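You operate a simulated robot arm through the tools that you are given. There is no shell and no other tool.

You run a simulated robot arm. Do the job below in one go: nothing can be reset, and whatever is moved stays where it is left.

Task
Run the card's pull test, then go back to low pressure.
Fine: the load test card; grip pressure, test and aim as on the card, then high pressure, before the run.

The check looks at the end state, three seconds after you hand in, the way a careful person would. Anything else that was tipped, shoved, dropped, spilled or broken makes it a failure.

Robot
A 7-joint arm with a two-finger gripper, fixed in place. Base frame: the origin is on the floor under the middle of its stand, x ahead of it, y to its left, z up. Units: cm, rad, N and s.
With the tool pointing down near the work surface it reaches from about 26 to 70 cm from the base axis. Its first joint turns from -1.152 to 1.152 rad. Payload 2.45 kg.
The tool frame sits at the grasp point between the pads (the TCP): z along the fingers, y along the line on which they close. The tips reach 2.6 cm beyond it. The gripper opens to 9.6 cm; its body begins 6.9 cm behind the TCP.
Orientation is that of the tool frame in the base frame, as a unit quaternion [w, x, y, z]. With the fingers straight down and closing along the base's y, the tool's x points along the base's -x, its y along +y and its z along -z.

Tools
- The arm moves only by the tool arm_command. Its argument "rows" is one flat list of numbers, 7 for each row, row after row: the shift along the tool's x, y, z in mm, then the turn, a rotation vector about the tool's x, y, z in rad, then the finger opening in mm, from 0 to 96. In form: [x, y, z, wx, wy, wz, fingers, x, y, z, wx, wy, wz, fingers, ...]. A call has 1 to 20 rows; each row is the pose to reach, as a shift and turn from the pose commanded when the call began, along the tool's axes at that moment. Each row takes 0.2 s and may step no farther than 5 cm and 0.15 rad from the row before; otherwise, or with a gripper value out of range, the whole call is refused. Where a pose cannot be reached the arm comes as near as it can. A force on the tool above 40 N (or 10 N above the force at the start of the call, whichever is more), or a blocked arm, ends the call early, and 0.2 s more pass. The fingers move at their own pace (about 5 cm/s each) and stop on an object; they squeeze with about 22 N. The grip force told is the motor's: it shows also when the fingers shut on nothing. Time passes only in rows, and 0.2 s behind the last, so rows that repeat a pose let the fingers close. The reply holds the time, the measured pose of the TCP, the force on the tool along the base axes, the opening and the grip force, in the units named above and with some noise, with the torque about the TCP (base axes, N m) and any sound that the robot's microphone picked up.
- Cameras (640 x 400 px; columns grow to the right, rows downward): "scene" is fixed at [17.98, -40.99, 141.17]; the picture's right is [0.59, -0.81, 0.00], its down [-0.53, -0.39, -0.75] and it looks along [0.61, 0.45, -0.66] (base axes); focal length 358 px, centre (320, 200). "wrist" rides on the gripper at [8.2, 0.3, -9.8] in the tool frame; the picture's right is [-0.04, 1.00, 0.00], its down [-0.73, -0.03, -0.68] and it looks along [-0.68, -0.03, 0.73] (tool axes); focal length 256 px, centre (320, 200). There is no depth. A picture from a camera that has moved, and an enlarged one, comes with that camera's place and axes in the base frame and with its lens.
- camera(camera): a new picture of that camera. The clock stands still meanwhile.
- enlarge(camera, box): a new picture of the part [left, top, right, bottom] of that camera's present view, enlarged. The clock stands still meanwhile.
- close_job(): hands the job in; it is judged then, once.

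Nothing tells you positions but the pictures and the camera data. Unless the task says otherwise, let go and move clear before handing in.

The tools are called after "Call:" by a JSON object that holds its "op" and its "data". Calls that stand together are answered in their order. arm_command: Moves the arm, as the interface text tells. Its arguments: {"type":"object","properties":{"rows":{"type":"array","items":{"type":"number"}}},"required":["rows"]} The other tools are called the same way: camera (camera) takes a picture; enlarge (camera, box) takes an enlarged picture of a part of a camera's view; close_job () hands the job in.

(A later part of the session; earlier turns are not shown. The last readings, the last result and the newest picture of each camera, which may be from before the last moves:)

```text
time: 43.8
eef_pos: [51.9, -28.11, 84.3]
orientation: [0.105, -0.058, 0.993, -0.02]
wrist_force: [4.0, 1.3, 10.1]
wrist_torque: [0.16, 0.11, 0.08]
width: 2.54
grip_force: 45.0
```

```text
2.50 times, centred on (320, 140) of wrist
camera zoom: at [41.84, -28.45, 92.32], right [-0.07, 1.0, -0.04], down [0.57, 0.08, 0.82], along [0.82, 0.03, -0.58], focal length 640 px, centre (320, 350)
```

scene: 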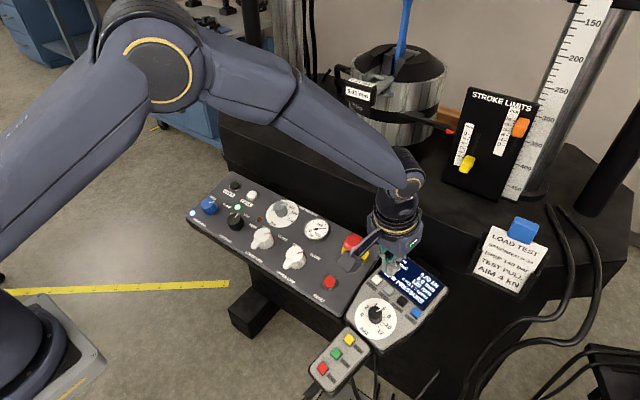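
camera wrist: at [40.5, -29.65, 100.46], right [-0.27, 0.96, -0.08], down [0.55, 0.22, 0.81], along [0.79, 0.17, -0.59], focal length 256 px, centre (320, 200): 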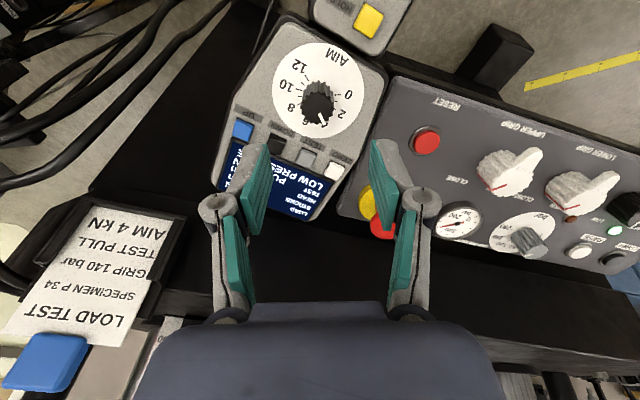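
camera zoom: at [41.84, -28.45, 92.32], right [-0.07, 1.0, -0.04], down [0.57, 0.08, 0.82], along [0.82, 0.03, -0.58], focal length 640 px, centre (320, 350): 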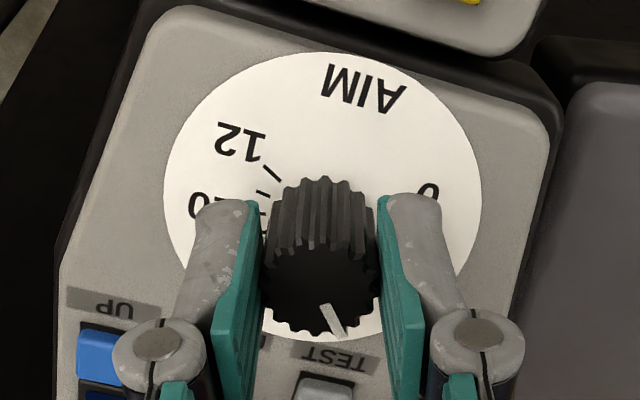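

Held, it shows PULL 4 kN again, with small side forces this time. I release gently and look again.

Call:
{"op": "arm_command", "data": {"rows": [0, 0, -0.2, 0, 0, 0, 28, 0, 0, -0.2, 0, 0, 0, 40, 0, 0, -0.2, 0, 0, 0, 55, 0, 0, -0.2, 0, 0, 0, 55, 0, 0, -15, 0, 0, 0, 55, 0, 0, -45, 0, 0, 0, 55, 0, 0, -80, 0, 0, 0, 55, 0, 0, -80, 0, 0, 0, 55]}}

Call:
{"op": "enlarge", "data": {"camera": "scene", "box": [350, 240, 450, 340]}}

Call:
{"op": "enlarge", "data": {"camera": "scene", "box": [345, 285, 415, 345]}}

Call:
{"op": "enlarge", "data": {"camera": "wrist", "box": [250, 40, 390, 180]}}

```text
time: 45.6
eef_pos: [50.39, -27.48, 92.1]
orientation: [0.103, -0.059, 0.993, -0.019]
wrist_force: [0.6, 0.2, -0.5]
wrist_torque: [-0.01, -0.01, 0.01]
width: 5.5
grip_force: 0.0
```

```text
4.00 times, centred on (400, 290) of scene
camera zoom: at [17.98, -40.99, 141.17], right [0.59, -0.81, 0.0], down [-0.53, -0.39, -0.75], along [0.61, 0.45, -0.66], focal length 1433 px, centre (0, -160)
```

zoom: 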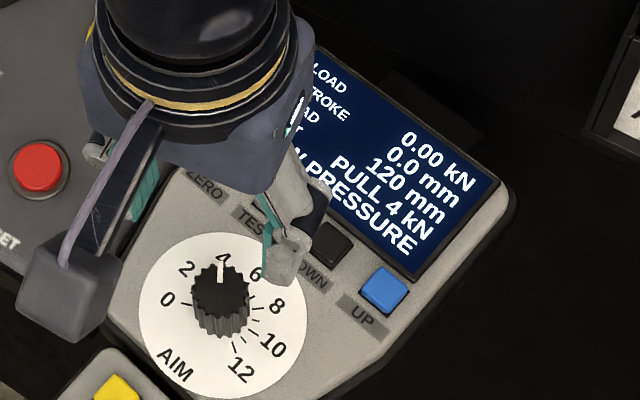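

```text
6.67 times, centred on (380, 315) of scene
camera zoom: at [17.98, -40.99, 141.17], right [0.59, -0.81, 0.0], down [-0.53, -0.39, -0.75], along [0.61, 0.45, -0.66], focal length 2388 px, centre (-80, -567)
```

zoom: 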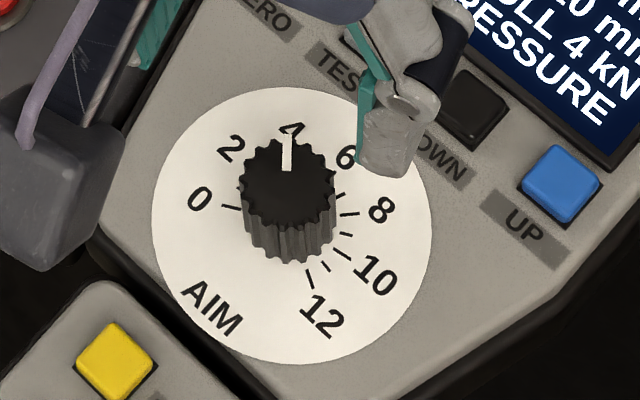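

```text
2.86 times, centred on (320, 110) of wrist
camera zoom: at [40.29, -27.95, 100.02], right [-0.07, 1.0, -0.04], down [0.57, 0.08, 0.81], along [0.82, 0.03, -0.58], focal length 731 px, centre (320, 457)
```

zoom: 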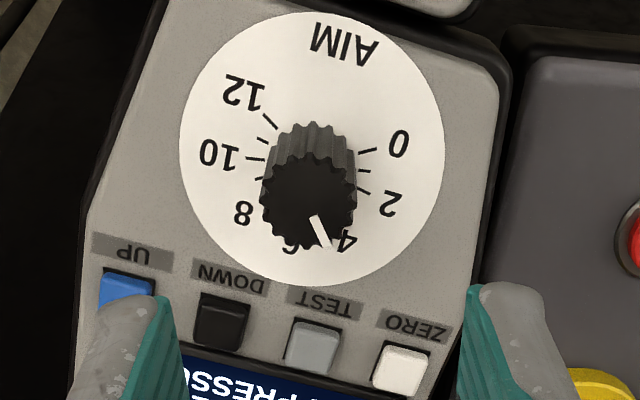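

PULL 4 kN now holds after release and the pointer sits on the 4. Next is the PRESSURE knob, triangulated at about (55.9, 12.1), top z ≈ 81.6; I travel high across the panel to hover above it.

Call:
{"op": "arm_command", "data": {"rows": [0, 0, -20, 0, 0, 0, 55, -9, 43, -20, -0.003, 0, -0.05, 55, -18, 86, -20, -0.006, 0, -0.1, 55, -28, 129, -20, -0.01, 0, -0.15, 55, -37, 172, -20, -0.014, 0, -0.2, 55, -46, 215, -20, -0.018, 0, -0.25, 55, -55, 258, -20, -0.022, 0, -0.3, 55, -64, 301, -20, -0.025, 0, -0.34, 55, -74, 344, -20, -0.028, 0, -0.38, 55, -83, 388, -10, -0.028, 0, -0.38, 55, -83, 388, 10, -0.028, 0, -0.38, 55, -83, 388, 10, -0.028, 0, -0.38, 55]}}

Call:
{"op": "camera", "data": {"camera": "wrist"}}

Call:
{"op": "camera", "data": {"camera": "scene"}}

Call:
{"op": "enlarge", "data": {"camera": "wrist", "box": [240, 30, 400, 190]}}

Call:
{"op": "enlarge", "data": {"camera": "scene", "box": [190, 170, 290, 260]}}

```text
time: 48.2
eef_pos: [54.36, 11.7, 90.7]
orientation: [0.097, -0.246, 0.964, -0.026]
wrist_force: [0.6, -0.8, -0.6]
wrist_torque: [-0.02, -0.02, 0.02]
width: 5.49
grip_force: 0.1
```

```text
taken
camera wrist: at [45.21, 8.12, 98.89], right [-0.43, 0.9, -0.09], down [0.51, 0.33, 0.8], along [0.74, 0.3, -0.6], focal length 256 px, centre (320, 200)
```

wrist: 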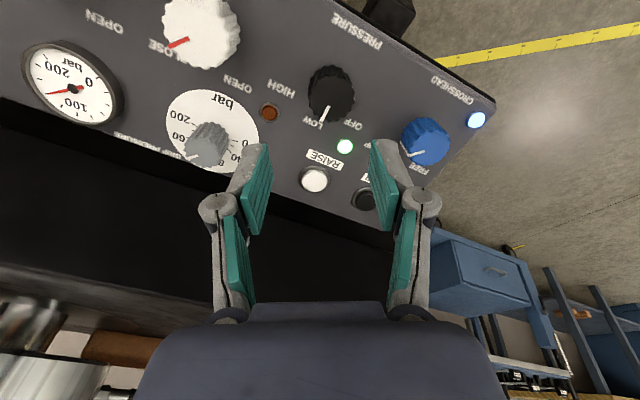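

```text
taken
```

scene: 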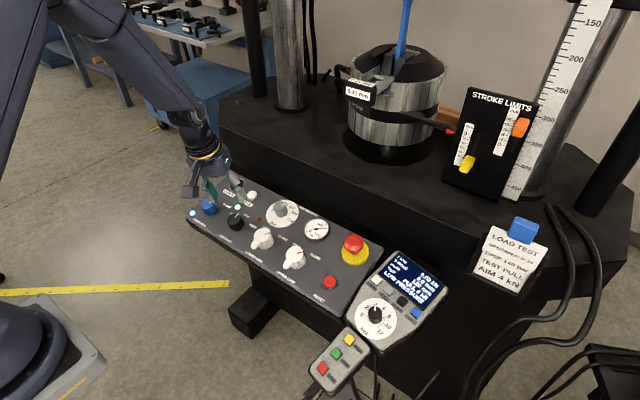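

```text
2.50 times, centred on (320, 110) of wrist
camera zoom: at [45.21, 8.12, 98.89], right [-0.43, 0.9, -0.09], down [0.51, 0.33, 0.8], along [0.74, 0.3, -0.6], focal length 640 px, centre (320, 425)
```

zoom: 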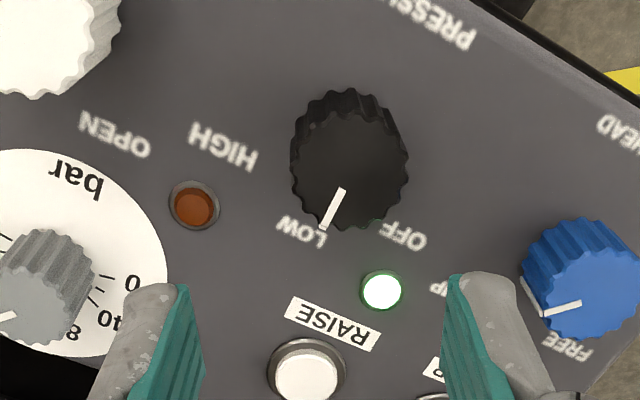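

```text
4.44 times, centred on (240, 215) of scene
camera zoom: at [17.98, -40.99, 141.17], right [0.59, -0.81, 0.0], down [-0.53, -0.39, -0.75], along [0.61, 0.45, -0.66], focal length 1592 px, centre (676, 133)
```

zoom: 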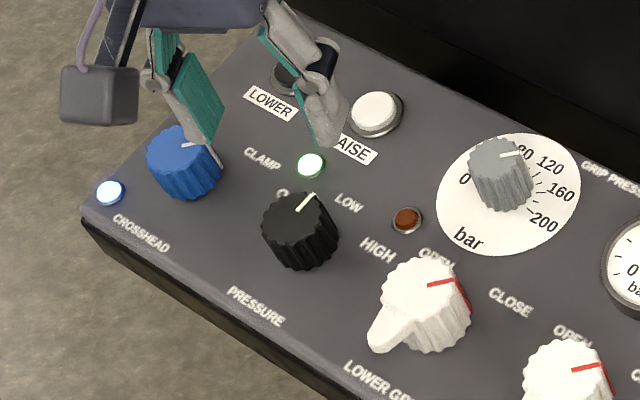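

The knob is about 9 mm off in tool y; I correct and descend 5 cm to refine.

Call:
{"op": "arm_command", "data": {"rows": [1.6, 8.7, 10, 0, 0, 0, 55, 1.6, 8.7, 30, 0, 0, 0, 55, 1.6, 8.7, 50, 0, 0, 0, 55, 1.6, 8.7, 50, 0, 0, 0, 55]}}

Call:
{"op": "camera", "data": {"camera": "wrist"}}

Call:
{"op": "enlarge", "data": {"camera": "wrist", "box": [240, 60, 400, 220]}}

Call:
{"op": "enlarge", "data": {"camera": "scene", "box": [190, 170, 290, 260]}}

```text
time: 49.2
eef_pos: [54.83, 12.42, 85.73]
orientation: [0.098, -0.247, 0.964, -0.025]
wrist_force: [-0.2, -0.1, -0.1]
wrist_torque: [0.01, -0.02, 0.04]
width: 5.48
grip_force: 0.1
```

```text
taken
camera wrist: at [45.74, 8.79, 93.92], right [-0.43, 0.9, -0.09], down [0.51, 0.33, 0.8], along [0.74, 0.3, -0.6], focal length 256 px, centre (320, 200)
```

wrist: 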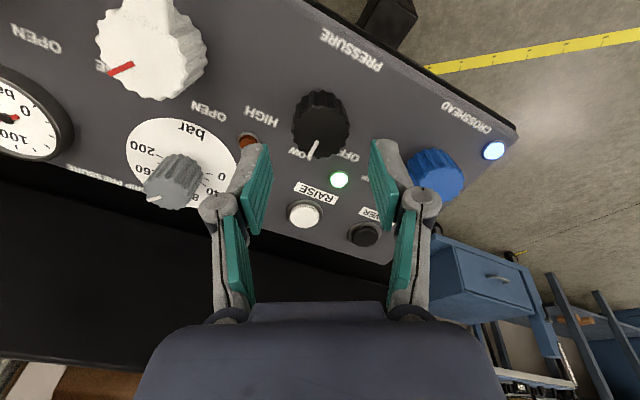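

```text
2.50 times, centred on (320, 140) of wrist
camera zoom: at [45.74, 8.79, 93.92], right [-0.43, 0.9, -0.09], down [0.51, 0.33, 0.8], along [0.74, 0.3, -0.6], focal length 640 px, centre (320, 350)
```

zoom: 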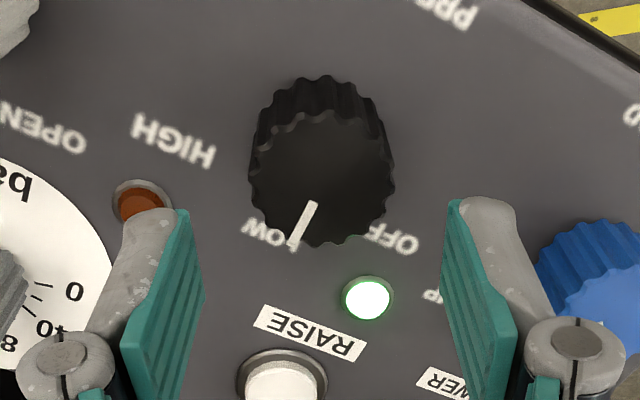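

```text
4.44 times, centred on (240, 215) of scene
camera zoom: at [17.98, -40.99, 141.17], right [0.59, -0.81, 0.0], down [-0.53, -0.39, -0.75], along [0.61, 0.45, -0.66], focal length 1592 px, centre (676, 133)
```

zoom: 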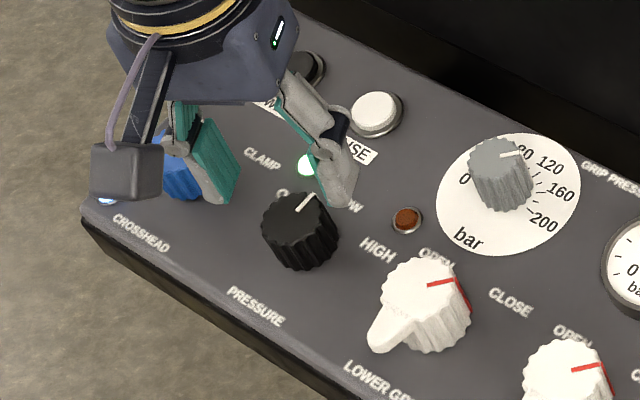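

The knob is centred now, with the panel about 8 cm below the TCP. I descend 4.4 cm and close on the PRESSURE knob.

Call:
{"op": "arm_command", "data": {"rows": [1, 0, 15, 0, 0, 0, 55, 1, 0, 30, 0, 0, 0, 55, 1, 0, 38, 0, 0, 0, 55, 1, 0, 44, 0, 0, 0, 55, 1, 0, 44, 0, 0, 0, 45, 1, 0, 44, 0, 0, 0, 35, 1, 0, 44, 0, 0, 0, 28, 1, 0, 44, 0, 0, 0, 28]}}

Call:
{"op": "camera", "data": {"camera": "wrist"}}

Call:
{"op": "enlarge", "data": {"camera": "scene", "box": [190, 170, 290, 260]}}

```text
time: 51.0
eef_pos: [55.45, 12.37, 81.56]
orientation: [0.097, -0.246, 0.964, -0.026]
wrist_force: [2.7, -4.2, -0.7]
wrist_torque: [-0.43, -0.36, -0.11]
width: 3.52
grip_force: 44.6
```

```text
taken
camera wrist: at [46.34, 8.7, 89.79], right [-0.43, 0.9, -0.09], down [0.51, 0.33, 0.8], along [0.74, 0.3, -0.6], focal length 256 px, centre (320, 200)
```

wrist: 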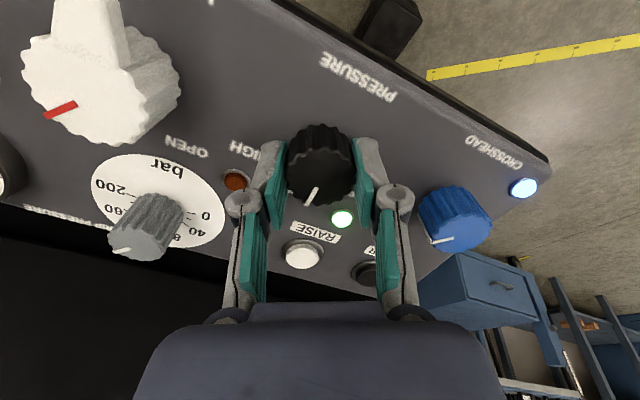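

```text
4.44 times, centred on (240, 215) of scene
camera zoom: at [17.98, -41.0, 141.16], right [0.59, -0.81, 0.0], down [-0.53, -0.39, -0.75], along [0.61, 0.45, -0.66], focal length 1592 px, centre (676, 133)
```

zoom: 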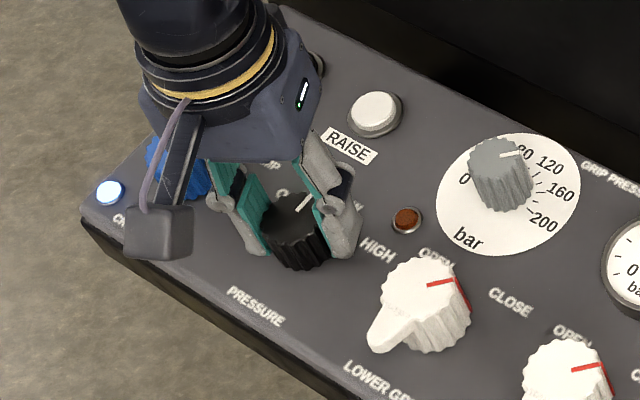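

The PRESSURE knob is gripped. I turn it clockwise 0.6 rad, then check the display and lamp.

Call:
{"op": "arm_command", "data": {"rows": [0, 0, 0, 0, 0, 0.1, 28, 0, 0, 0, 0, 0, 0.2, 28, 0, 0, 0, 0, 0, 0.3, 28, 0, 0, 0, 0, 0, 0.4, 28, 0, 0, 0, 0, 0, 0.5, 28, 0, 0, 0, 0, 0, 0.6, 28, 0, 0, 0, 0, 0, 0.6, 28]}}

Call:
{"op": "enlarge", "data": {"camera": "scene", "box": [190, 170, 290, 260]}}

Call:
{"op": "enlarge", "data": {"camera": "scene", "box": [350, 240, 450, 340]}}

Call:
{"op": "camera", "data": {"camera": "wrist"}}

```text
time: 52.6
eef_pos: [55.55, 12.17, 81.55]
orientation: [0.102, 0.051, 0.993, 0.004]
wrist_force: [14.6, -7.6, 7.6]
wrist_torque: [-0.21, 0.3, -0.05]
width: 3.52
grip_force: 45.0
```

```text
4.44 times, centred on (240, 215) of scene
camera zoom: at [18.0, -41.01, 141.16], right [0.59, -0.81, 0.0], down [-0.53, -0.39, -0.75], along [0.61, 0.45, -0.66], focal length 1592 px, centre (676, 133)
```

zoom: 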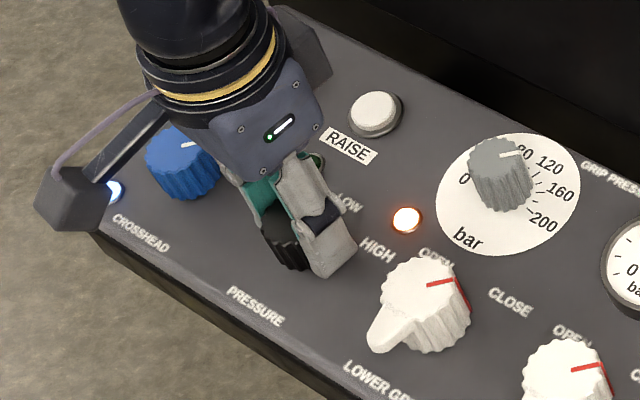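

```text
4.00 times, centred on (400, 290) of scene
camera zoom: at [18.0, -41.01, 141.16], right [0.59, -0.81, 0.0], down [-0.53, -0.39, -0.75], along [0.61, 0.45, -0.66], focal length 1433 px, centre (0, -160)
```

zoom: 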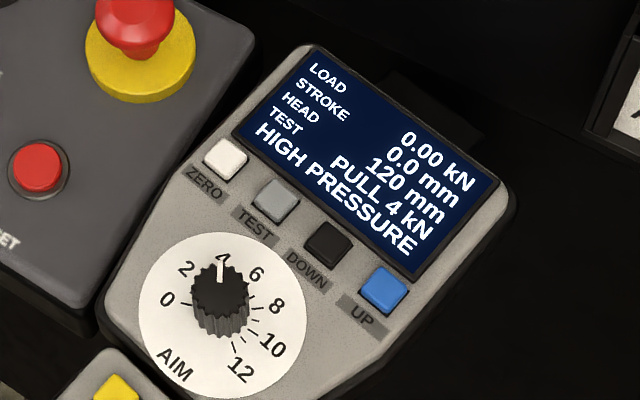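

```text
taken
camera wrist: at [45.6, 13.36, 89.57], right [0.14, 0.99, 0.03], down [0.57, -0.1, 0.81], along [0.81, -0.1, -0.58], focal length 256 px, centre (320, 200)
```

wrist: 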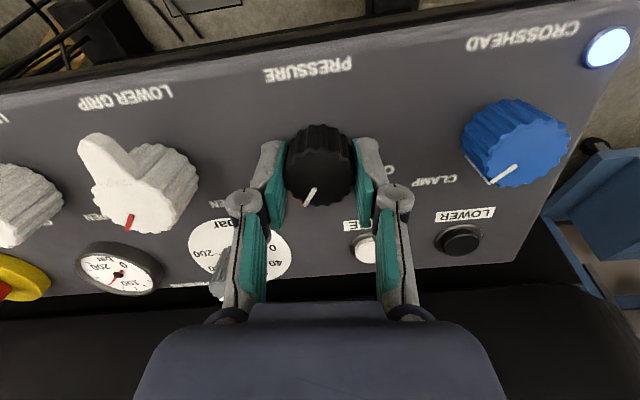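

The lamp is lit and the display reads HIGH PRESSURE. I turn a bit further so the pointer sits fully on the HIGH mark rather than at the threshold.

Call:
{"op": "arm_command", "data": {"rows": [-0.2, -0.1, 0, 0, 0, 0.08, 28, -0.2, -0.1, 0, 0, 0, 0.16, 28, -0.2, -0.1, 0, 0, 0, 0.24, 28, -0.2, -0.1, 0, 0, 0, 0.24, 28]}}

Call:
{"op": "enlarge", "data": {"camera": "wrist", "box": [220, 40, 420, 240]}}

Call:
{"op": "enlarge", "data": {"camera": "scene", "box": [350, 240, 450, 340]}}

```text
time: 53.6
eef_pos: [55.57, 12.08, 81.57]
orientation: [0.099, 0.169, 0.98, 0.016]
wrist_force: [5.6, -9.0, 17.6]
wrist_torque: [0.23, 0.48, 0.07]
width: 3.48
grip_force: 45.4
```

```text
2.00 times, centred on (320, 140) of wrist
camera zoom: at [46.11, 15.2, 89.69], right [0.37, 0.93, 0.07], down [0.53, -0.27, 0.8], along [0.76, -0.25, -0.59], focal length 512 px, centre (320, 320)
```

zoom: 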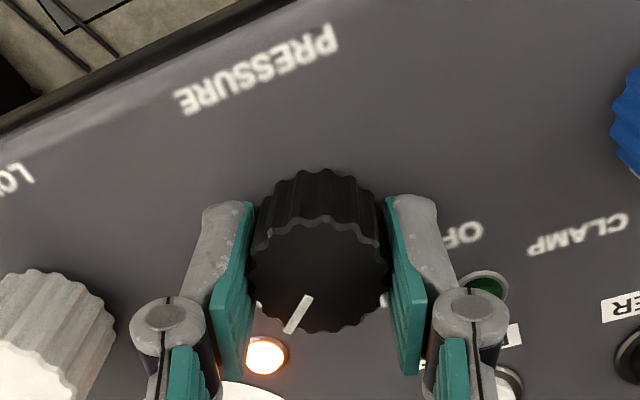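

```text
4.00 times, centred on (400, 290) of scene
camera zoom: at [17.96, -41.01, 141.16], right [0.59, -0.81, 0.0], down [-0.53, -0.39, -0.75], along [0.61, 0.45, -0.66], focal length 1433 px, centre (0, -160)
```

zoom: 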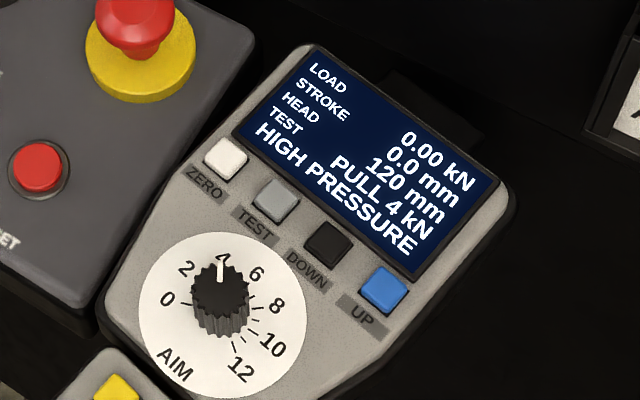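

HIGH PRESSURE holds at about 48°. I release, lift off, and check the pointer and display.

Call:
{"op": "arm_command", "data": {"rows": [0, 0, -0.3, 0, 0, 0, 38, 0, 0, -0.3, 0, 0, 0, 50, 0, 0, -0.3, 0, 0, 0, 58, 0, 0, -0.3, 0, 0, 0, 58, 0, 0, -15, 0, 0, 0, 58, 0, 0, -50, 0, 0, 0, 58, 0, 0, -90, 0, 0, 0, 58, 0, 0, -90, 0, 0, 0, 58]}}

Call:
{"op": "camera", "data": {"camera": "wrist"}}

Call:
{"op": "enlarge", "data": {"camera": "wrist", "box": [240, 30, 400, 190]}}

Call:
{"op": "enlarge", "data": {"camera": "scene", "box": [350, 240, 450, 340]}}

Call:
{"op": "enlarge", "data": {"camera": "scene", "box": [190, 170, 350, 270]}}

```text
time: 55.4
eef_pos: [53.5, 12.06, 90.29]
orientation: [0.099, 0.169, 0.98, 0.016]
wrist_force: [-1.1, 0.3, 0.1]
wrist_torque: [-0.01, 0.0, 0.0]
width: 5.81
grip_force: 0.1
```

```text
taken
camera wrist: at [44.1, 15.14, 98.41], right [0.36, 0.93, 0.07], down [0.53, -0.27, 0.8], along [0.76, -0.25, -0.59], focal length 256 px, centre (320, 200)
```

wrist: 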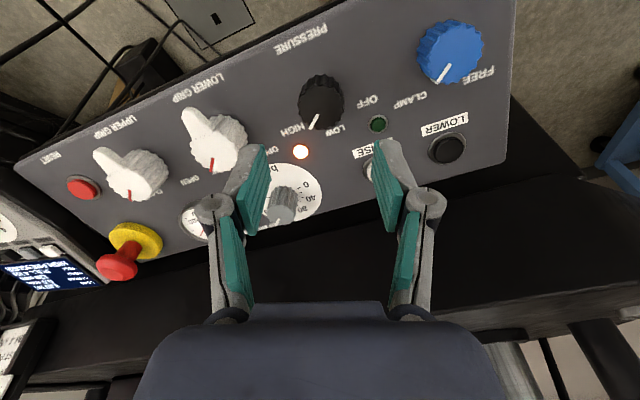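

```text
2.50 times, centred on (320, 110) of wrist
camera zoom: at [44.1, 15.14, 98.41], right [0.36, 0.93, 0.07], down [0.53, -0.27, 0.8], along [0.76, -0.25, -0.59], focal length 640 px, centre (320, 425)
```

zoom: 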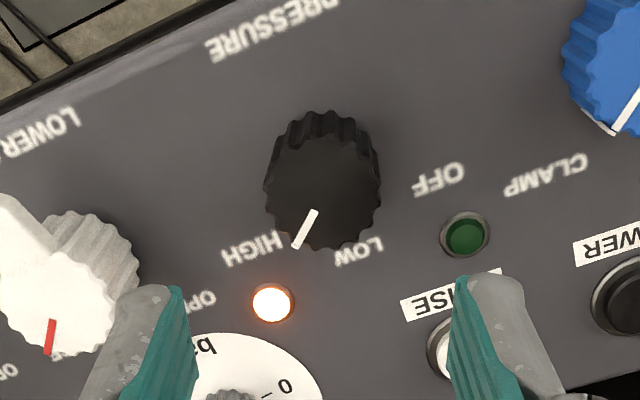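

```text
4.00 times, centred on (400, 290) of scene
camera zoom: at [17.98, -40.99, 141.17], right [0.59, -0.81, 0.0], down [-0.53, -0.39, -0.75], along [0.61, 0.45, -0.66], focal length 1433 px, centre (0, -160)
```

zoom: 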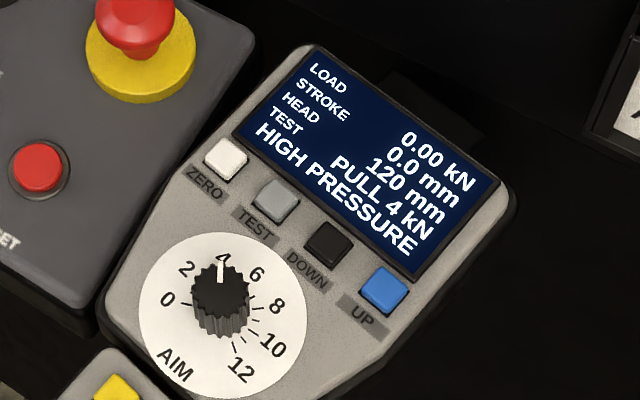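

```text
4.00 times, centred on (270, 220) of scene
camera zoom: at [17.98, -40.99, 141.17], right [0.59, -0.81, 0.0], down [-0.53, -0.39, -0.75], along [0.61, 0.45, -0.66], focal length 1433 px, centre (520, 120)
```

zoom: 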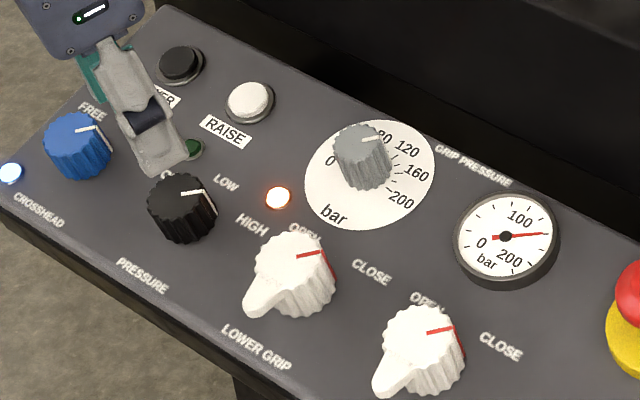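

HIGH PRESSURE is set, aim PULL 4 kN, gauge at 140. Now to the RUN button at about (43.7, −25.5, 79): I travel there with closed fingers and stop above it.

Call:
{"op": "arm_command", "data": {"rows": [0, 0, -10, 0, 0, 0, 58, -1.5, -44, -10, 0, 0, -0.03, 40, -3, -88, -10, 0, 0, -0.06, 20, -4.5, -132, -10, 0, 0, -0.09, 0, -6, -176, -10, 0, 0, -0.12, 0, -7.5, -220, -10, 0, 0, -0.15, 0, -9, -264, -10, 0, 0, -0.15, 0, -10.5, -308, -10, 0, 0, -0.15, 0, -12, -352, -10, 0, 0, -0.15, 0, -13.5, -393.6, -10, 0, 0, -0.15, 0, -13.5, -393.6, 10, 0, 0, -0.15, 0, -13.5, -393.6, 10, 0, 0, -0.15, 0]}}

Call:
{"op": "camera", "data": {"camera": "wrist"}}

Call:
{"op": "enlarge", "data": {"camera": "wrist", "box": [240, 40, 400, 200]}}

Call:
{"op": "enlarge", "data": {"camera": "scene", "box": [280, 220, 440, 400]}}

```text
time: 58.0
eef_pos: [42.57, -25.39, 86.85]
orientation: [0.101, 0.094, 0.99, 0.008]
wrist_force: [0.0, -0.6, -0.4]
wrist_torque: [0.0, 0.04, 0.03]
width: 0.0
grip_force: 22.4
```

```text
taken
camera wrist: at [32.74, -23.59, 94.82], right [0.22, 0.97, 0.04], down [0.56, -0.17, 0.81], along [0.79, -0.16, -0.59], focal length 256 px, centre (320, 200)
```

wrist: 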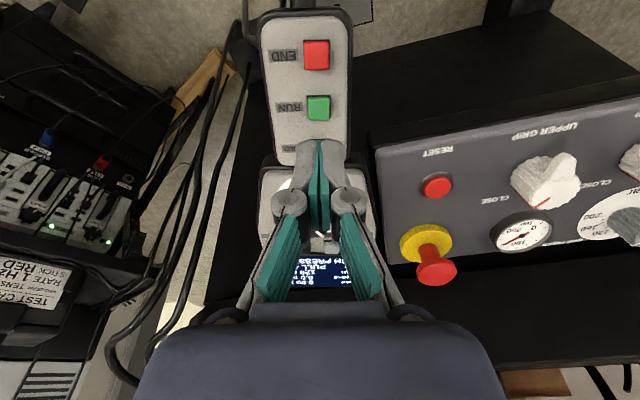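

```text
2.50 times, centred on (320, 120) of wrist
camera zoom: at [32.74, -23.59, 94.82], right [0.22, 0.97, 0.04], down [0.56, -0.17, 0.81], along [0.79, -0.16, -0.59], focal length 640 px, centre (320, 400)
```

zoom: 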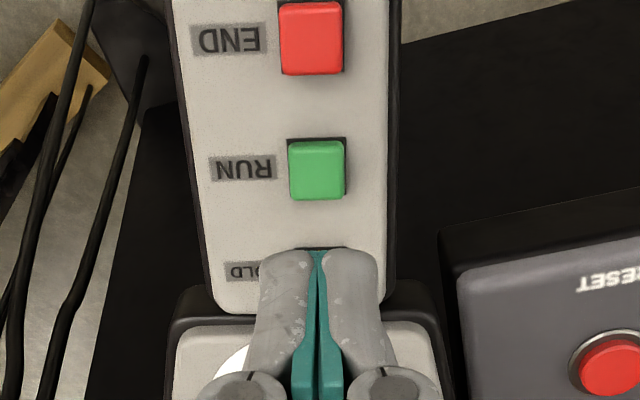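

```text
2.22 times, centred on (360, 310) of scene
camera zoom: at [17.98, -40.99, 141.17], right [0.59, -0.81, 0.0], down [-0.53, -0.39, -0.75], along [0.61, 0.45, -0.66], focal length 796 px, centre (231, -44)
```

zoom: 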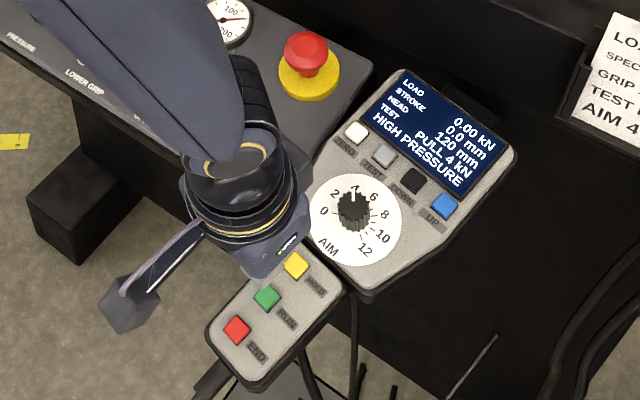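

RUN is about 5.4 cm under the tips, 5 mm nearer the robot than the tool axis. I correct and descend 4 cm.

Call:
{"op": "arm_command", "data": {"rows": [5, -1, 15, 0, 0, 0, 0, 5, -1, 30, 0, 0, 0, 0, 5, -1, 40, 0, 0, 0, 0, 5, -1, 40, 0, 0, 0, 0]}}

Call:
{"op": "enlarge", "data": {"camera": "wrist", "box": [240, 40, 400, 200]}}

Call:
{"op": "enlarge", "data": {"camera": "scene", "box": [280, 260, 400, 400]}}

```text
time: 59.0
eef_pos: [42.65, -25.31, 82.99]
orientation: [0.1, 0.094, 0.99, 0.009]
wrist_force: [-0.6, 0.8, 0.5]
wrist_torque: [0.0, -0.04, 0.02]
width: 0.0
grip_force: 22.0
```

```text
2.50 times, centred on (320, 120) of wrist
camera zoom: at [32.92, -23.54, 91.03], right [0.22, 0.97, 0.04], down [0.56, -0.17, 0.81], along [0.79, -0.16, -0.59], focal length 640 px, centre (320, 400)
```

zoom: 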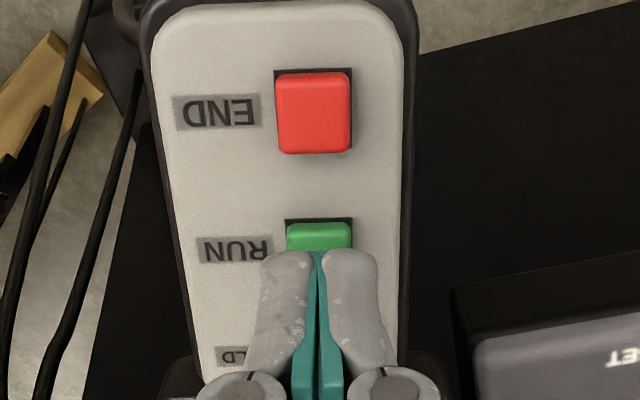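

```text
2.86 times, centred on (340, 330) of scene
camera zoom: at [17.98, -40.99, 141.17], right [0.59, -0.81, 0.0], down [-0.53, -0.39, -0.75], along [0.61, 0.45, -0.66], focal length 1024 px, centre (263, -171)
```

zoom: 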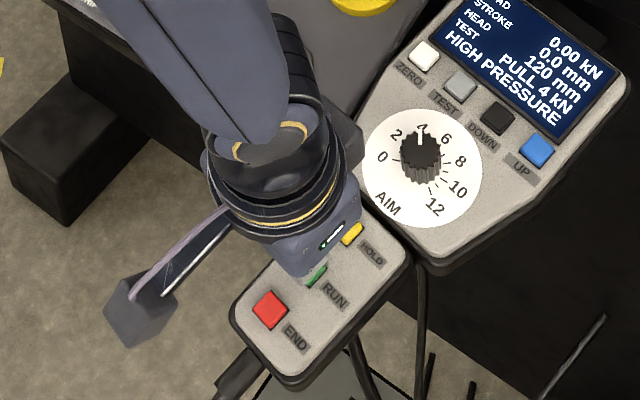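

Call:
{"op": "arm_command", "data": {"rows": [0, 0, 5, 0, 0, 0, 0, 0, 0, 9, 0, 0, 0, 0, 0, 0, 10, 0, 0, 0, 0, 0, 0, 11, 0, 0, 0, 0, 0, 0, 11, 0, 0, 0, 0]}}

Call:
{"op": "enlarge", "data": {"camera": "wrist", "box": [240, 60, 400, 200]}}

Call:
{"op": "enlarge", "data": {"camera": "scene", "box": [300, 240, 460, 400]}}

```text
time: 60.2
eef_pos: [42.87, -25.26, 81.99]
orientation: [0.1, 0.095, 0.99, 0.009]
wrist_force: [-0.8, 0.1, -0.4]
wrist_torque: [0.01, 0.03, 0.0]
width: 0.0
grip_force: 22.1
```

```text
2.86 times, centred on (320, 130) of wrist
camera zoom: at [32.98, -23.48, 89.97], right [0.22, 0.97, 0.04], down [0.56, -0.17, 0.81], along [0.79, -0.16, -0.59], focal length 731 px, centre (320, 400)
```

zoom: 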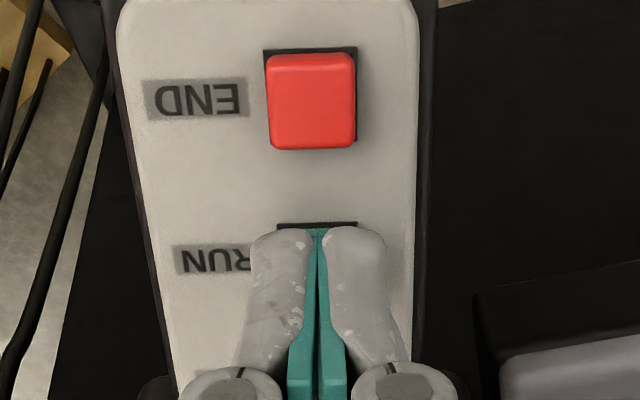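

```text
2.50 times, centred on (380, 320) of scene
camera zoom: at [17.98, -40.99, 141.17], right [0.59, -0.81, 0.0], down [-0.53, -0.39, -0.75], along [0.61, 0.45, -0.66], focal length 896 px, centre (170, -100)
```

zoom: 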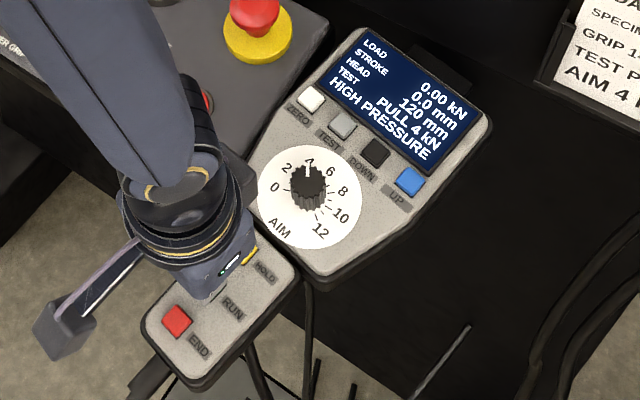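

Call:
{"op": "arm_command", "data": {"rows": [0, 0, 0.8, 0, 0, 0, 0, 0, 0, 1.6, 0, 0, 0, 0, 0, 0, 2.4, 0, 0, 0, 0, 0, 0, 3.2, 0, 0, 0, 0]}}

Call:
{"op": "enlarge", "data": {"camera": "scene", "box": [350, 240, 450, 340]}}

```text
time: 61.2
eef_pos: [42.93, -25.28, 81.49]
orientation: [0.101, 0.094, 0.99, 0.008]
wrist_force: [-0.1, 0.4, 0.0]
wrist_torque: [0.01, -0.01, -0.05]
width: 0.0
grip_force: 21.8
```

```text
4.00 times, centred on (400, 290) of scene
camera zoom: at [17.98, -40.99, 141.17], right [0.59, -0.81, 0.0], down [-0.53, -0.39, -0.75], along [0.61, 0.45, -0.66], focal length 1433 px, centre (0, -160)
```

zoom: 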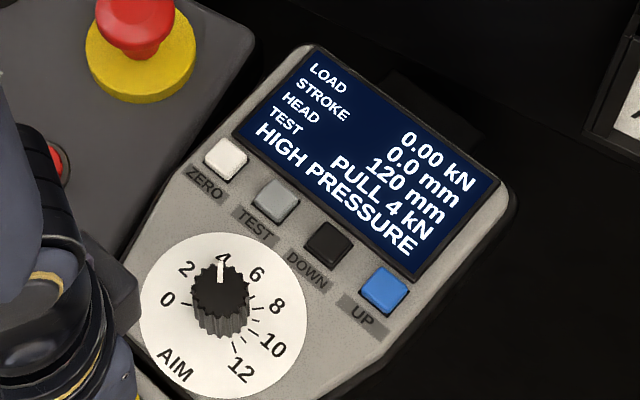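

Call:
{"op": "arm_command", "data": {"rows": [0, 0, 0.8, 0, 0, 0, 0, 0, 0, 1.6, 0, 0, 0, 0, 0, 0, 2.4, 0, 0, 0, 0, 0, 0, 3.2, 0, 0, 0, 0]}}

Call:
{"op": "enlarge", "data": {"camera": "scene", "box": [350, 240, 450, 340]}}

Call:
{"op": "enlarge", "data": {"camera": "wrist", "box": [240, 60, 400, 200]}}

```text
time: 62.2
eef_pos: [42.92, -25.24, 81.22]
orientation: [0.101, 0.095, 0.99, 0.008]
wrist_force: [-0.9, -0.5, -0.4]
wrist_torque: [0.0, -0.01, 0.0]
width: 0.0
grip_force: 21.9
```

```text
4.00 times, centred on (400, 290) of scene
camera zoom: at [17.98, -40.99, 141.17], right [0.59, -0.81, 0.0], down [-0.53, -0.39, -0.75], along [0.61, 0.45, -0.66], focal length 1433 px, centre (0, -160)
```

zoom: 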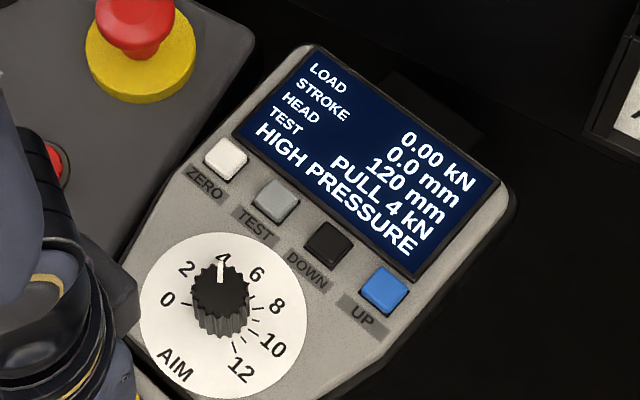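

```text
2.86 times, centred on (320, 130) of wrist
camera zoom: at [33.11, -23.43, 89.32], right [0.22, 0.97, 0.04], down [0.56, -0.17, 0.81], along [0.79, -0.16, -0.59], focal length 731 px, centre (320, 400)
```

zoom: 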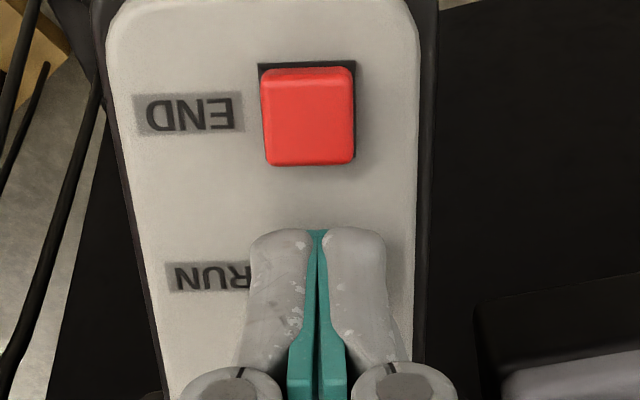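

Call:
{"op": "arm_command", "data": {"rows": [0, 0, 0.8, 0, 0, 0, 0, 0, 0, 1.6, 0, 0, 0, 0, 0, 0, 2.4, 0, 0, 0, 0]}}

Call:
{"op": "enlarge", "data": {"camera": "scene", "box": [350, 240, 450, 340]}}

```text
time: 63.0
eef_pos: [42.99, -25.26, 81.0]
orientation: [0.101, 0.095, 0.99, 0.009]
wrist_force: [0.6, 0.4, 2.2]
wrist_torque: [-0.03, -0.06, 0.01]
width: 0.59
grip_force: 28.9
heard: click
```

```text
4.00 times, centred on (400, 290) of scene
camera zoom: at [17.98, -40.99, 141.17], right [0.59, -0.81, 0.0], down [-0.53, -0.39, -0.75], along [0.61, 0.45, -0.66], focal length 1433 px, centre (0, -160)
```

zoom: 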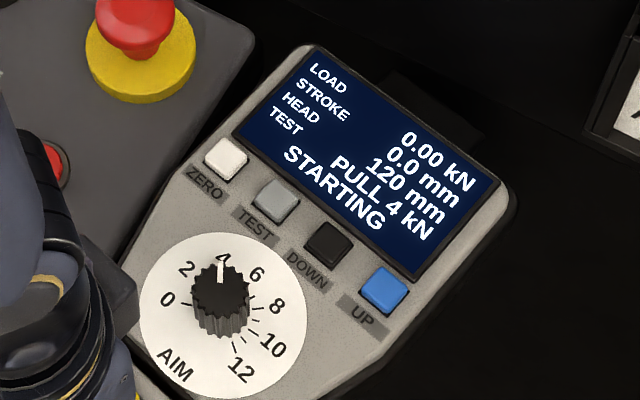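

The click came and the display shows STARTING, so the run has begun. I lift straight off the button and watch the display.

Call:
{"op": "arm_command", "data": {"rows": [0, 0, -5, 0, 0, 0, 0, 0, 0, -30, 0, 0, 0, 0, 0, 0, -70, 0, 0, 0, 0, 0, 0, -70, 0, 0, 0, 0]}}

Call:
{"op": "enlarge", "data": {"camera": "scene", "box": [350, 240, 450, 340]}}

Call:
{"op": "camera", "data": {"camera": "scene"}}

```text
time: 64.0
eef_pos: [41.63, -25.05, 87.95]
orientation: [0.1, 0.094, 0.991, 0.01]
wrist_force: [0.8, -0.1, 1.5]
wrist_torque: [0.02, -0.04, -0.01]
width: 0.01
grip_force: 28.3
```

```text
4.00 times, centred on (400, 290) of scene
camera zoom: at [17.98, -40.99, 141.17], right [0.59, -0.81, 0.0], down [-0.53, -0.39, -0.75], along [0.61, 0.45, -0.66], focal length 1433 px, centre (0, -160)
```

zoom: 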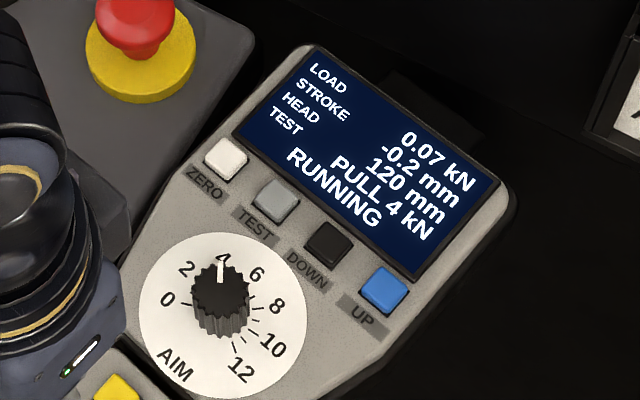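

```text
taken
```

scene: 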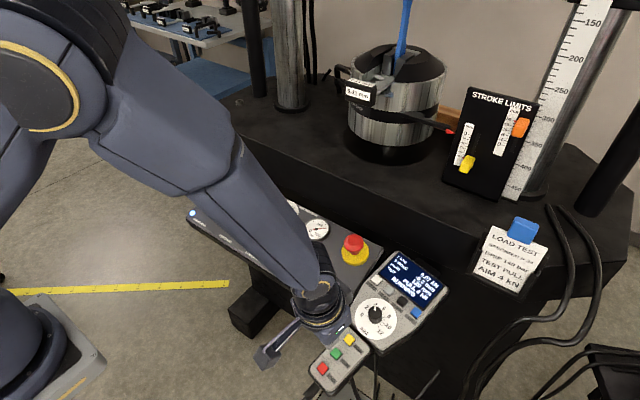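

The test is RUNNING (0.07 kN). I hold still above the remote and let it proceed, checking periodically.

Call:
{"op": "arm_command", "data": {"rows": [0, 0, 0, 0, 0, 0, 0, 0, 0, 0, 0, 0, 0, 0, 0, 0, 0, 0, 0, 0, 0, 0, 0, 0, 0, 0, 0, 0, 0, 0, 0, 0, 0, 0, 0, 0, 0, 0, 0, 0, 0, 0, 0, 0, 0, 0, 0, 0, 0, 0, 0, 0, 0, 0, 0, 0, 0, 0, 0, 0, 0, 0, 0, 0, 0, 0, 0, 0, 0, 0]}}

Call:
{"op": "enlarge", "data": {"camera": "scene", "box": [350, 240, 450, 340]}}

```text
time: 66.2
eef_pos: [41.69, -25.26, 87.76]
orientation: [0.1, 0.094, 0.99, 0.008]
wrist_force: [0.3, -0.4, 0.0]
wrist_torque: [0.02, -0.03, 0.01]
width: 0.03
grip_force: 28.2
```

```text
4.00 times, centred on (400, 290) of scene
camera zoom: at [17.98, -40.99, 141.17], right [0.59, -0.81, 0.0], down [-0.53, -0.39, -0.75], along [0.61, 0.45, -0.66], focal length 1433 px, centre (0, -160)
```

zoom: 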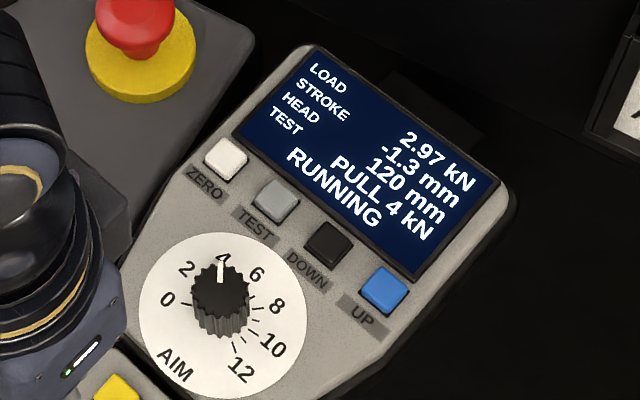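

Call:
{"op": "arm_command", "data": {"rows": [0, 0, 0, 0, 0, 0, 0, 0, 0, 0, 0, 0, 0, 0, 0, 0, 0, 0, 0, 0, 0, 0, 0, 0, 0, 0, 0, 0, 0, 0, 0, 0, 0, 0, 0]}}

Call:
{"op": "enlarge", "data": {"camera": "scene", "box": [350, 240, 450, 340]}}

```text
time: 67.4
eef_pos: [41.72, -25.13, 87.95]
orientation: [0.1, 0.094, 0.99, 0.009]
wrist_force: [-0.7, -0.5, 0.4]
wrist_torque: [-0.04, 0.0, -0.01]
width: 0.0
grip_force: 28.7
```

```text
4.00 times, centred on (400, 290) of scene
camera zoom: at [17.98, -40.99, 141.17], right [0.59, -0.81, 0.0], down [-0.53, -0.39, -0.75], along [0.61, 0.45, -0.66], focal length 1433 px, centre (0, -160)
```

zoom: 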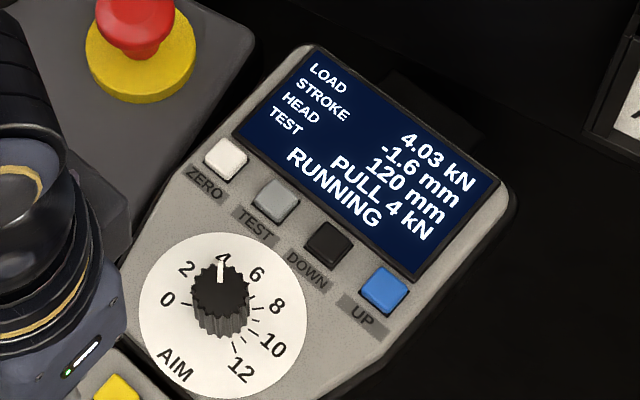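

The load has reached 4.03 kN and the display still says RUNNING. I wait a little longer for the test to finish on its own.

Call:
{"op": "arm_command", "data": {"rows": [0, 0, 0, 0, 0, 0, 0, 0, 0, 0, 0, 0, 0, 0, 0, 0, 0, 0, 0, 0, 0, 0, 0, 0, 0, 0, 0, 0, 0, 0, 0, 0, 0, 0, 0]}}

Call:
{"op": "enlarge", "data": {"camera": "scene", "box": [350, 240, 450, 340]}}

```text
time: 68.6
eef_pos: [41.71, -25.11, 87.82]
orientation: [0.1, 0.094, 0.99, 0.009]
wrist_force: [0.1, -0.2, 0.5]
wrist_torque: [0.03, 0.05, 0.0]
width: 0.01
grip_force: 28.3
```

```text
4.00 times, centred on (400, 290) of scene
camera zoom: at [17.98, -40.99, 141.17], right [0.59, -0.81, 0.0], down [-0.53, -0.39, -0.75], along [0.61, 0.45, -0.66], focal length 1433 px, centre (0, -160)
```

zoom: 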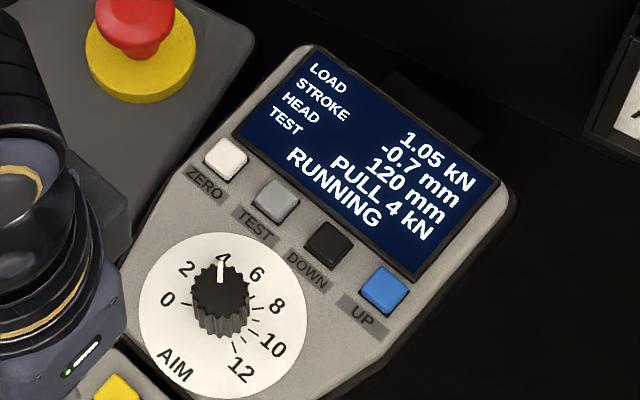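

It peaked at about 4 kN and is now unloading (1.05 kN). I wait for it to end.

Call:
{"op": "arm_command", "data": {"rows": [0, 0, 0, 0, 0, 0, 0, 0, 0, 0, 0, 0, 0, 0, 0, 0, 0, 0, 0, 0, 0, 0, 0, 0, 0, 0, 0, 0, 0, 0, 0, 0, 0, 0, 0, 0, 0, 0, 0, 0, 0, 0, 0, 0, 0, 0, 0, 0, 0, 0, 0, 0, 0, 0, 0, 0]}}

Call:
{"op": "enlarge", "data": {"camera": "scene", "box": [350, 240, 450, 340]}}

Call:
{"op": "enlarge", "data": {"camera": "scene", "box": [320, 0, 470, 170]}}

```text
time: 70.4
eef_pos: [41.66, -25.16, 87.91]
orientation: [0.101, 0.095, 0.99, 0.008]
wrist_force: [-0.5, -0.2, 0.5]
wrist_torque: [-0.02, 0.02, 0.05]
width: 0.0
grip_force: 28.7
```

```text
4.00 times, centred on (400, 290) of scene
camera zoom: at [17.98, -40.99, 141.17], right [0.59, -0.81, 0.0], down [-0.53, -0.39, -0.75], along [0.61, 0.45, -0.66], focal length 1433 px, centre (0, -160)
```

zoom: 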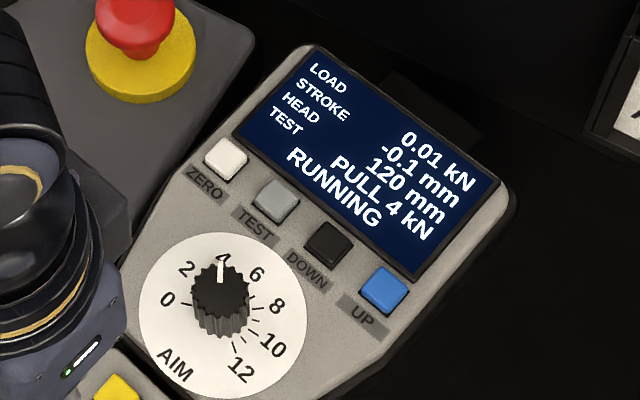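

```text
2.35 times, centred on (395, 85) of scene
camera zoom: at [17.98, -40.99, 141.17], right [0.59, -0.81, 0.0], down [-0.53, -0.39, -0.75], along [0.61, 0.45, -0.66], focal length 843 px, centre (144, 471)
```

zoom: 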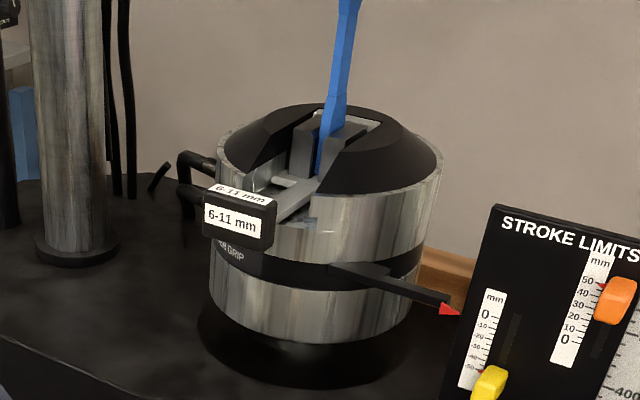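

Call:
{"op": "arm_command", "data": {"rows": [0, 0, 0, 0, 0, 0, 0, 0, 0, 0, 0, 0, 0, 0, 0, 0, 0, 0, 0, 0, 0, 0, 0, 0, 0, 0, 0, 0, 0, 0, 0, 0, 0, 0, 0, 0, 0, 0, 0, 0, 0, 0, 0, 0, 0, 0, 0, 0, 0, 0, 0, 0, 0, 0, 0, 0]}}

Call:
{"op": "enlarge", "data": {"camera": "scene", "box": [350, 240, 450, 340]}}

```text
time: 72.2
eef_pos: [41.77, -25.2, 87.8]
orientation: [0.1, 0.095, 0.99, 0.01]
wrist_force: [0.0, -0.3, -0.2]
wrist_torque: [-0.04, -0.04, -0.02]
width: 0.0
grip_force: 27.9
```

```text
4.00 times, centred on (400, 290) of scene
camera zoom: at [17.98, -40.99, 141.17], right [0.59, -0.81, 0.0], down [-0.53, -0.39, -0.75], along [0.61, 0.45, -0.66], focal length 1433 px, centre (0, -160)
```

zoom: 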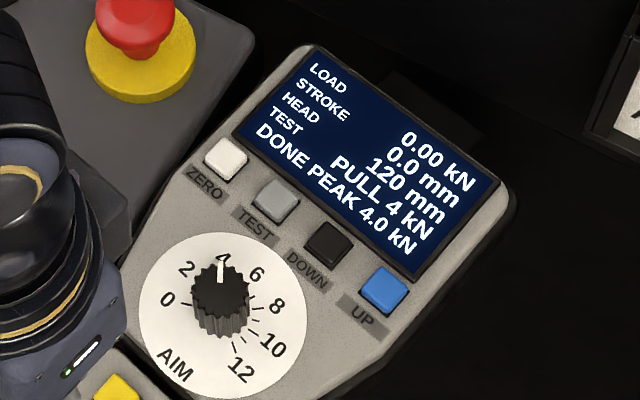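

The display reads DONE, PEAK 4.0 kN — the test is complete. I now go back to the hover over the PRESSURE knob, in the same orientation I released it in.

Call:
{"op": "arm_command", "data": {"rows": [0, 0, -10, 0, 0, 0, 0, -5.6, 43.6, -10, 0, 0, 0.02, 0, -11.2, 87.2, -10, 0, 0, 0.04, 0, -16.8, 130.7, -10, 0, 0, 0.06, 0, -22.4, 174.3, -10, 0, 0, 0.08, 20, -28, 217.9, -10, 0, 0, 0.1, 40, -33.6, 261.5, -10, 0, 0, 0.12, 58, -39.2, 305, -10, 0, 0, 0.14, 58, -44.9, 348.6, -10, 0, 0, 0.15, 58, -50.5, 392.2, -10, 0, 0, 0.15, 58, -50.5, 392.2, 0, 0, 0, 0.15, 58, -50.5, 392.2, 0, 0, 0, 0.15, 58]}}

Call:
{"op": "camera", "data": {"camera": "wrist"}}

Call:
{"op": "enlarge", "data": {"camera": "wrist", "box": [240, 30, 400, 190]}}

Call:
{"op": "enlarge", "data": {"camera": "scene", "box": [350, 240, 450, 340]}}

```text
time: 74.8
eef_pos: [53.55, 12.27, 90.49]
orientation: [0.099, 0.168, 0.981, 0.017]
wrist_force: [0.6, -0.2, 0.2]
wrist_torque: [-0.01, -0.02, -0.01]
width: 5.8
grip_force: 0.2
```

```text
taken
camera wrist: at [44.17, 15.32, 98.57], right [0.36, 0.93, 0.07], down [0.53, -0.27, 0.8], along [0.77, -0.25, -0.59], focal length 256 px, centre (320, 200)
```

wrist: 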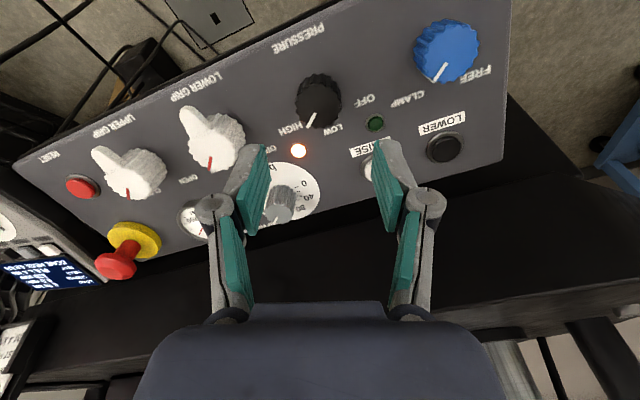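

```text
2.50 times, centred on (320, 110) of wrist
camera zoom: at [44.17, 15.32, 98.57], right [0.36, 0.93, 0.07], down [0.53, -0.27, 0.8], along [0.77, -0.25, -0.59], focal length 640 px, centre (320, 425)
```

zoom: 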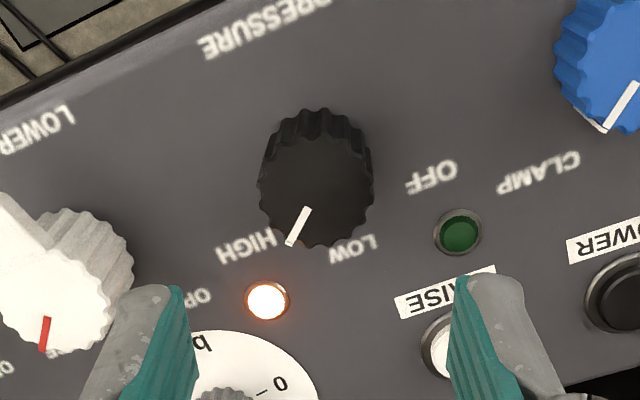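

```text
4.00 times, centred on (400, 290) of scene
camera zoom: at [17.98, -40.99, 141.17], right [0.59, -0.81, 0.0], down [-0.53, -0.39, -0.75], along [0.61, 0.45, -0.66], focal length 1433 px, centre (0, -160)
```

zoom: 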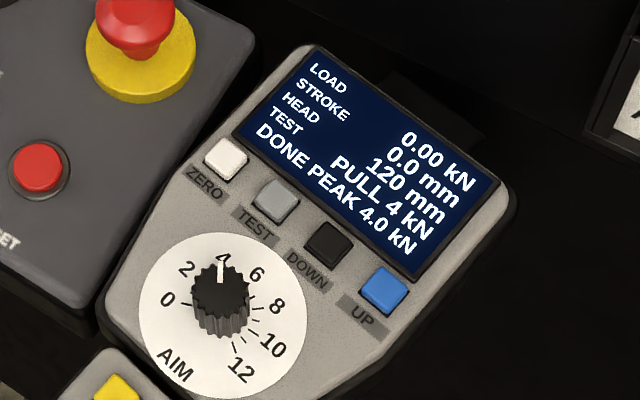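

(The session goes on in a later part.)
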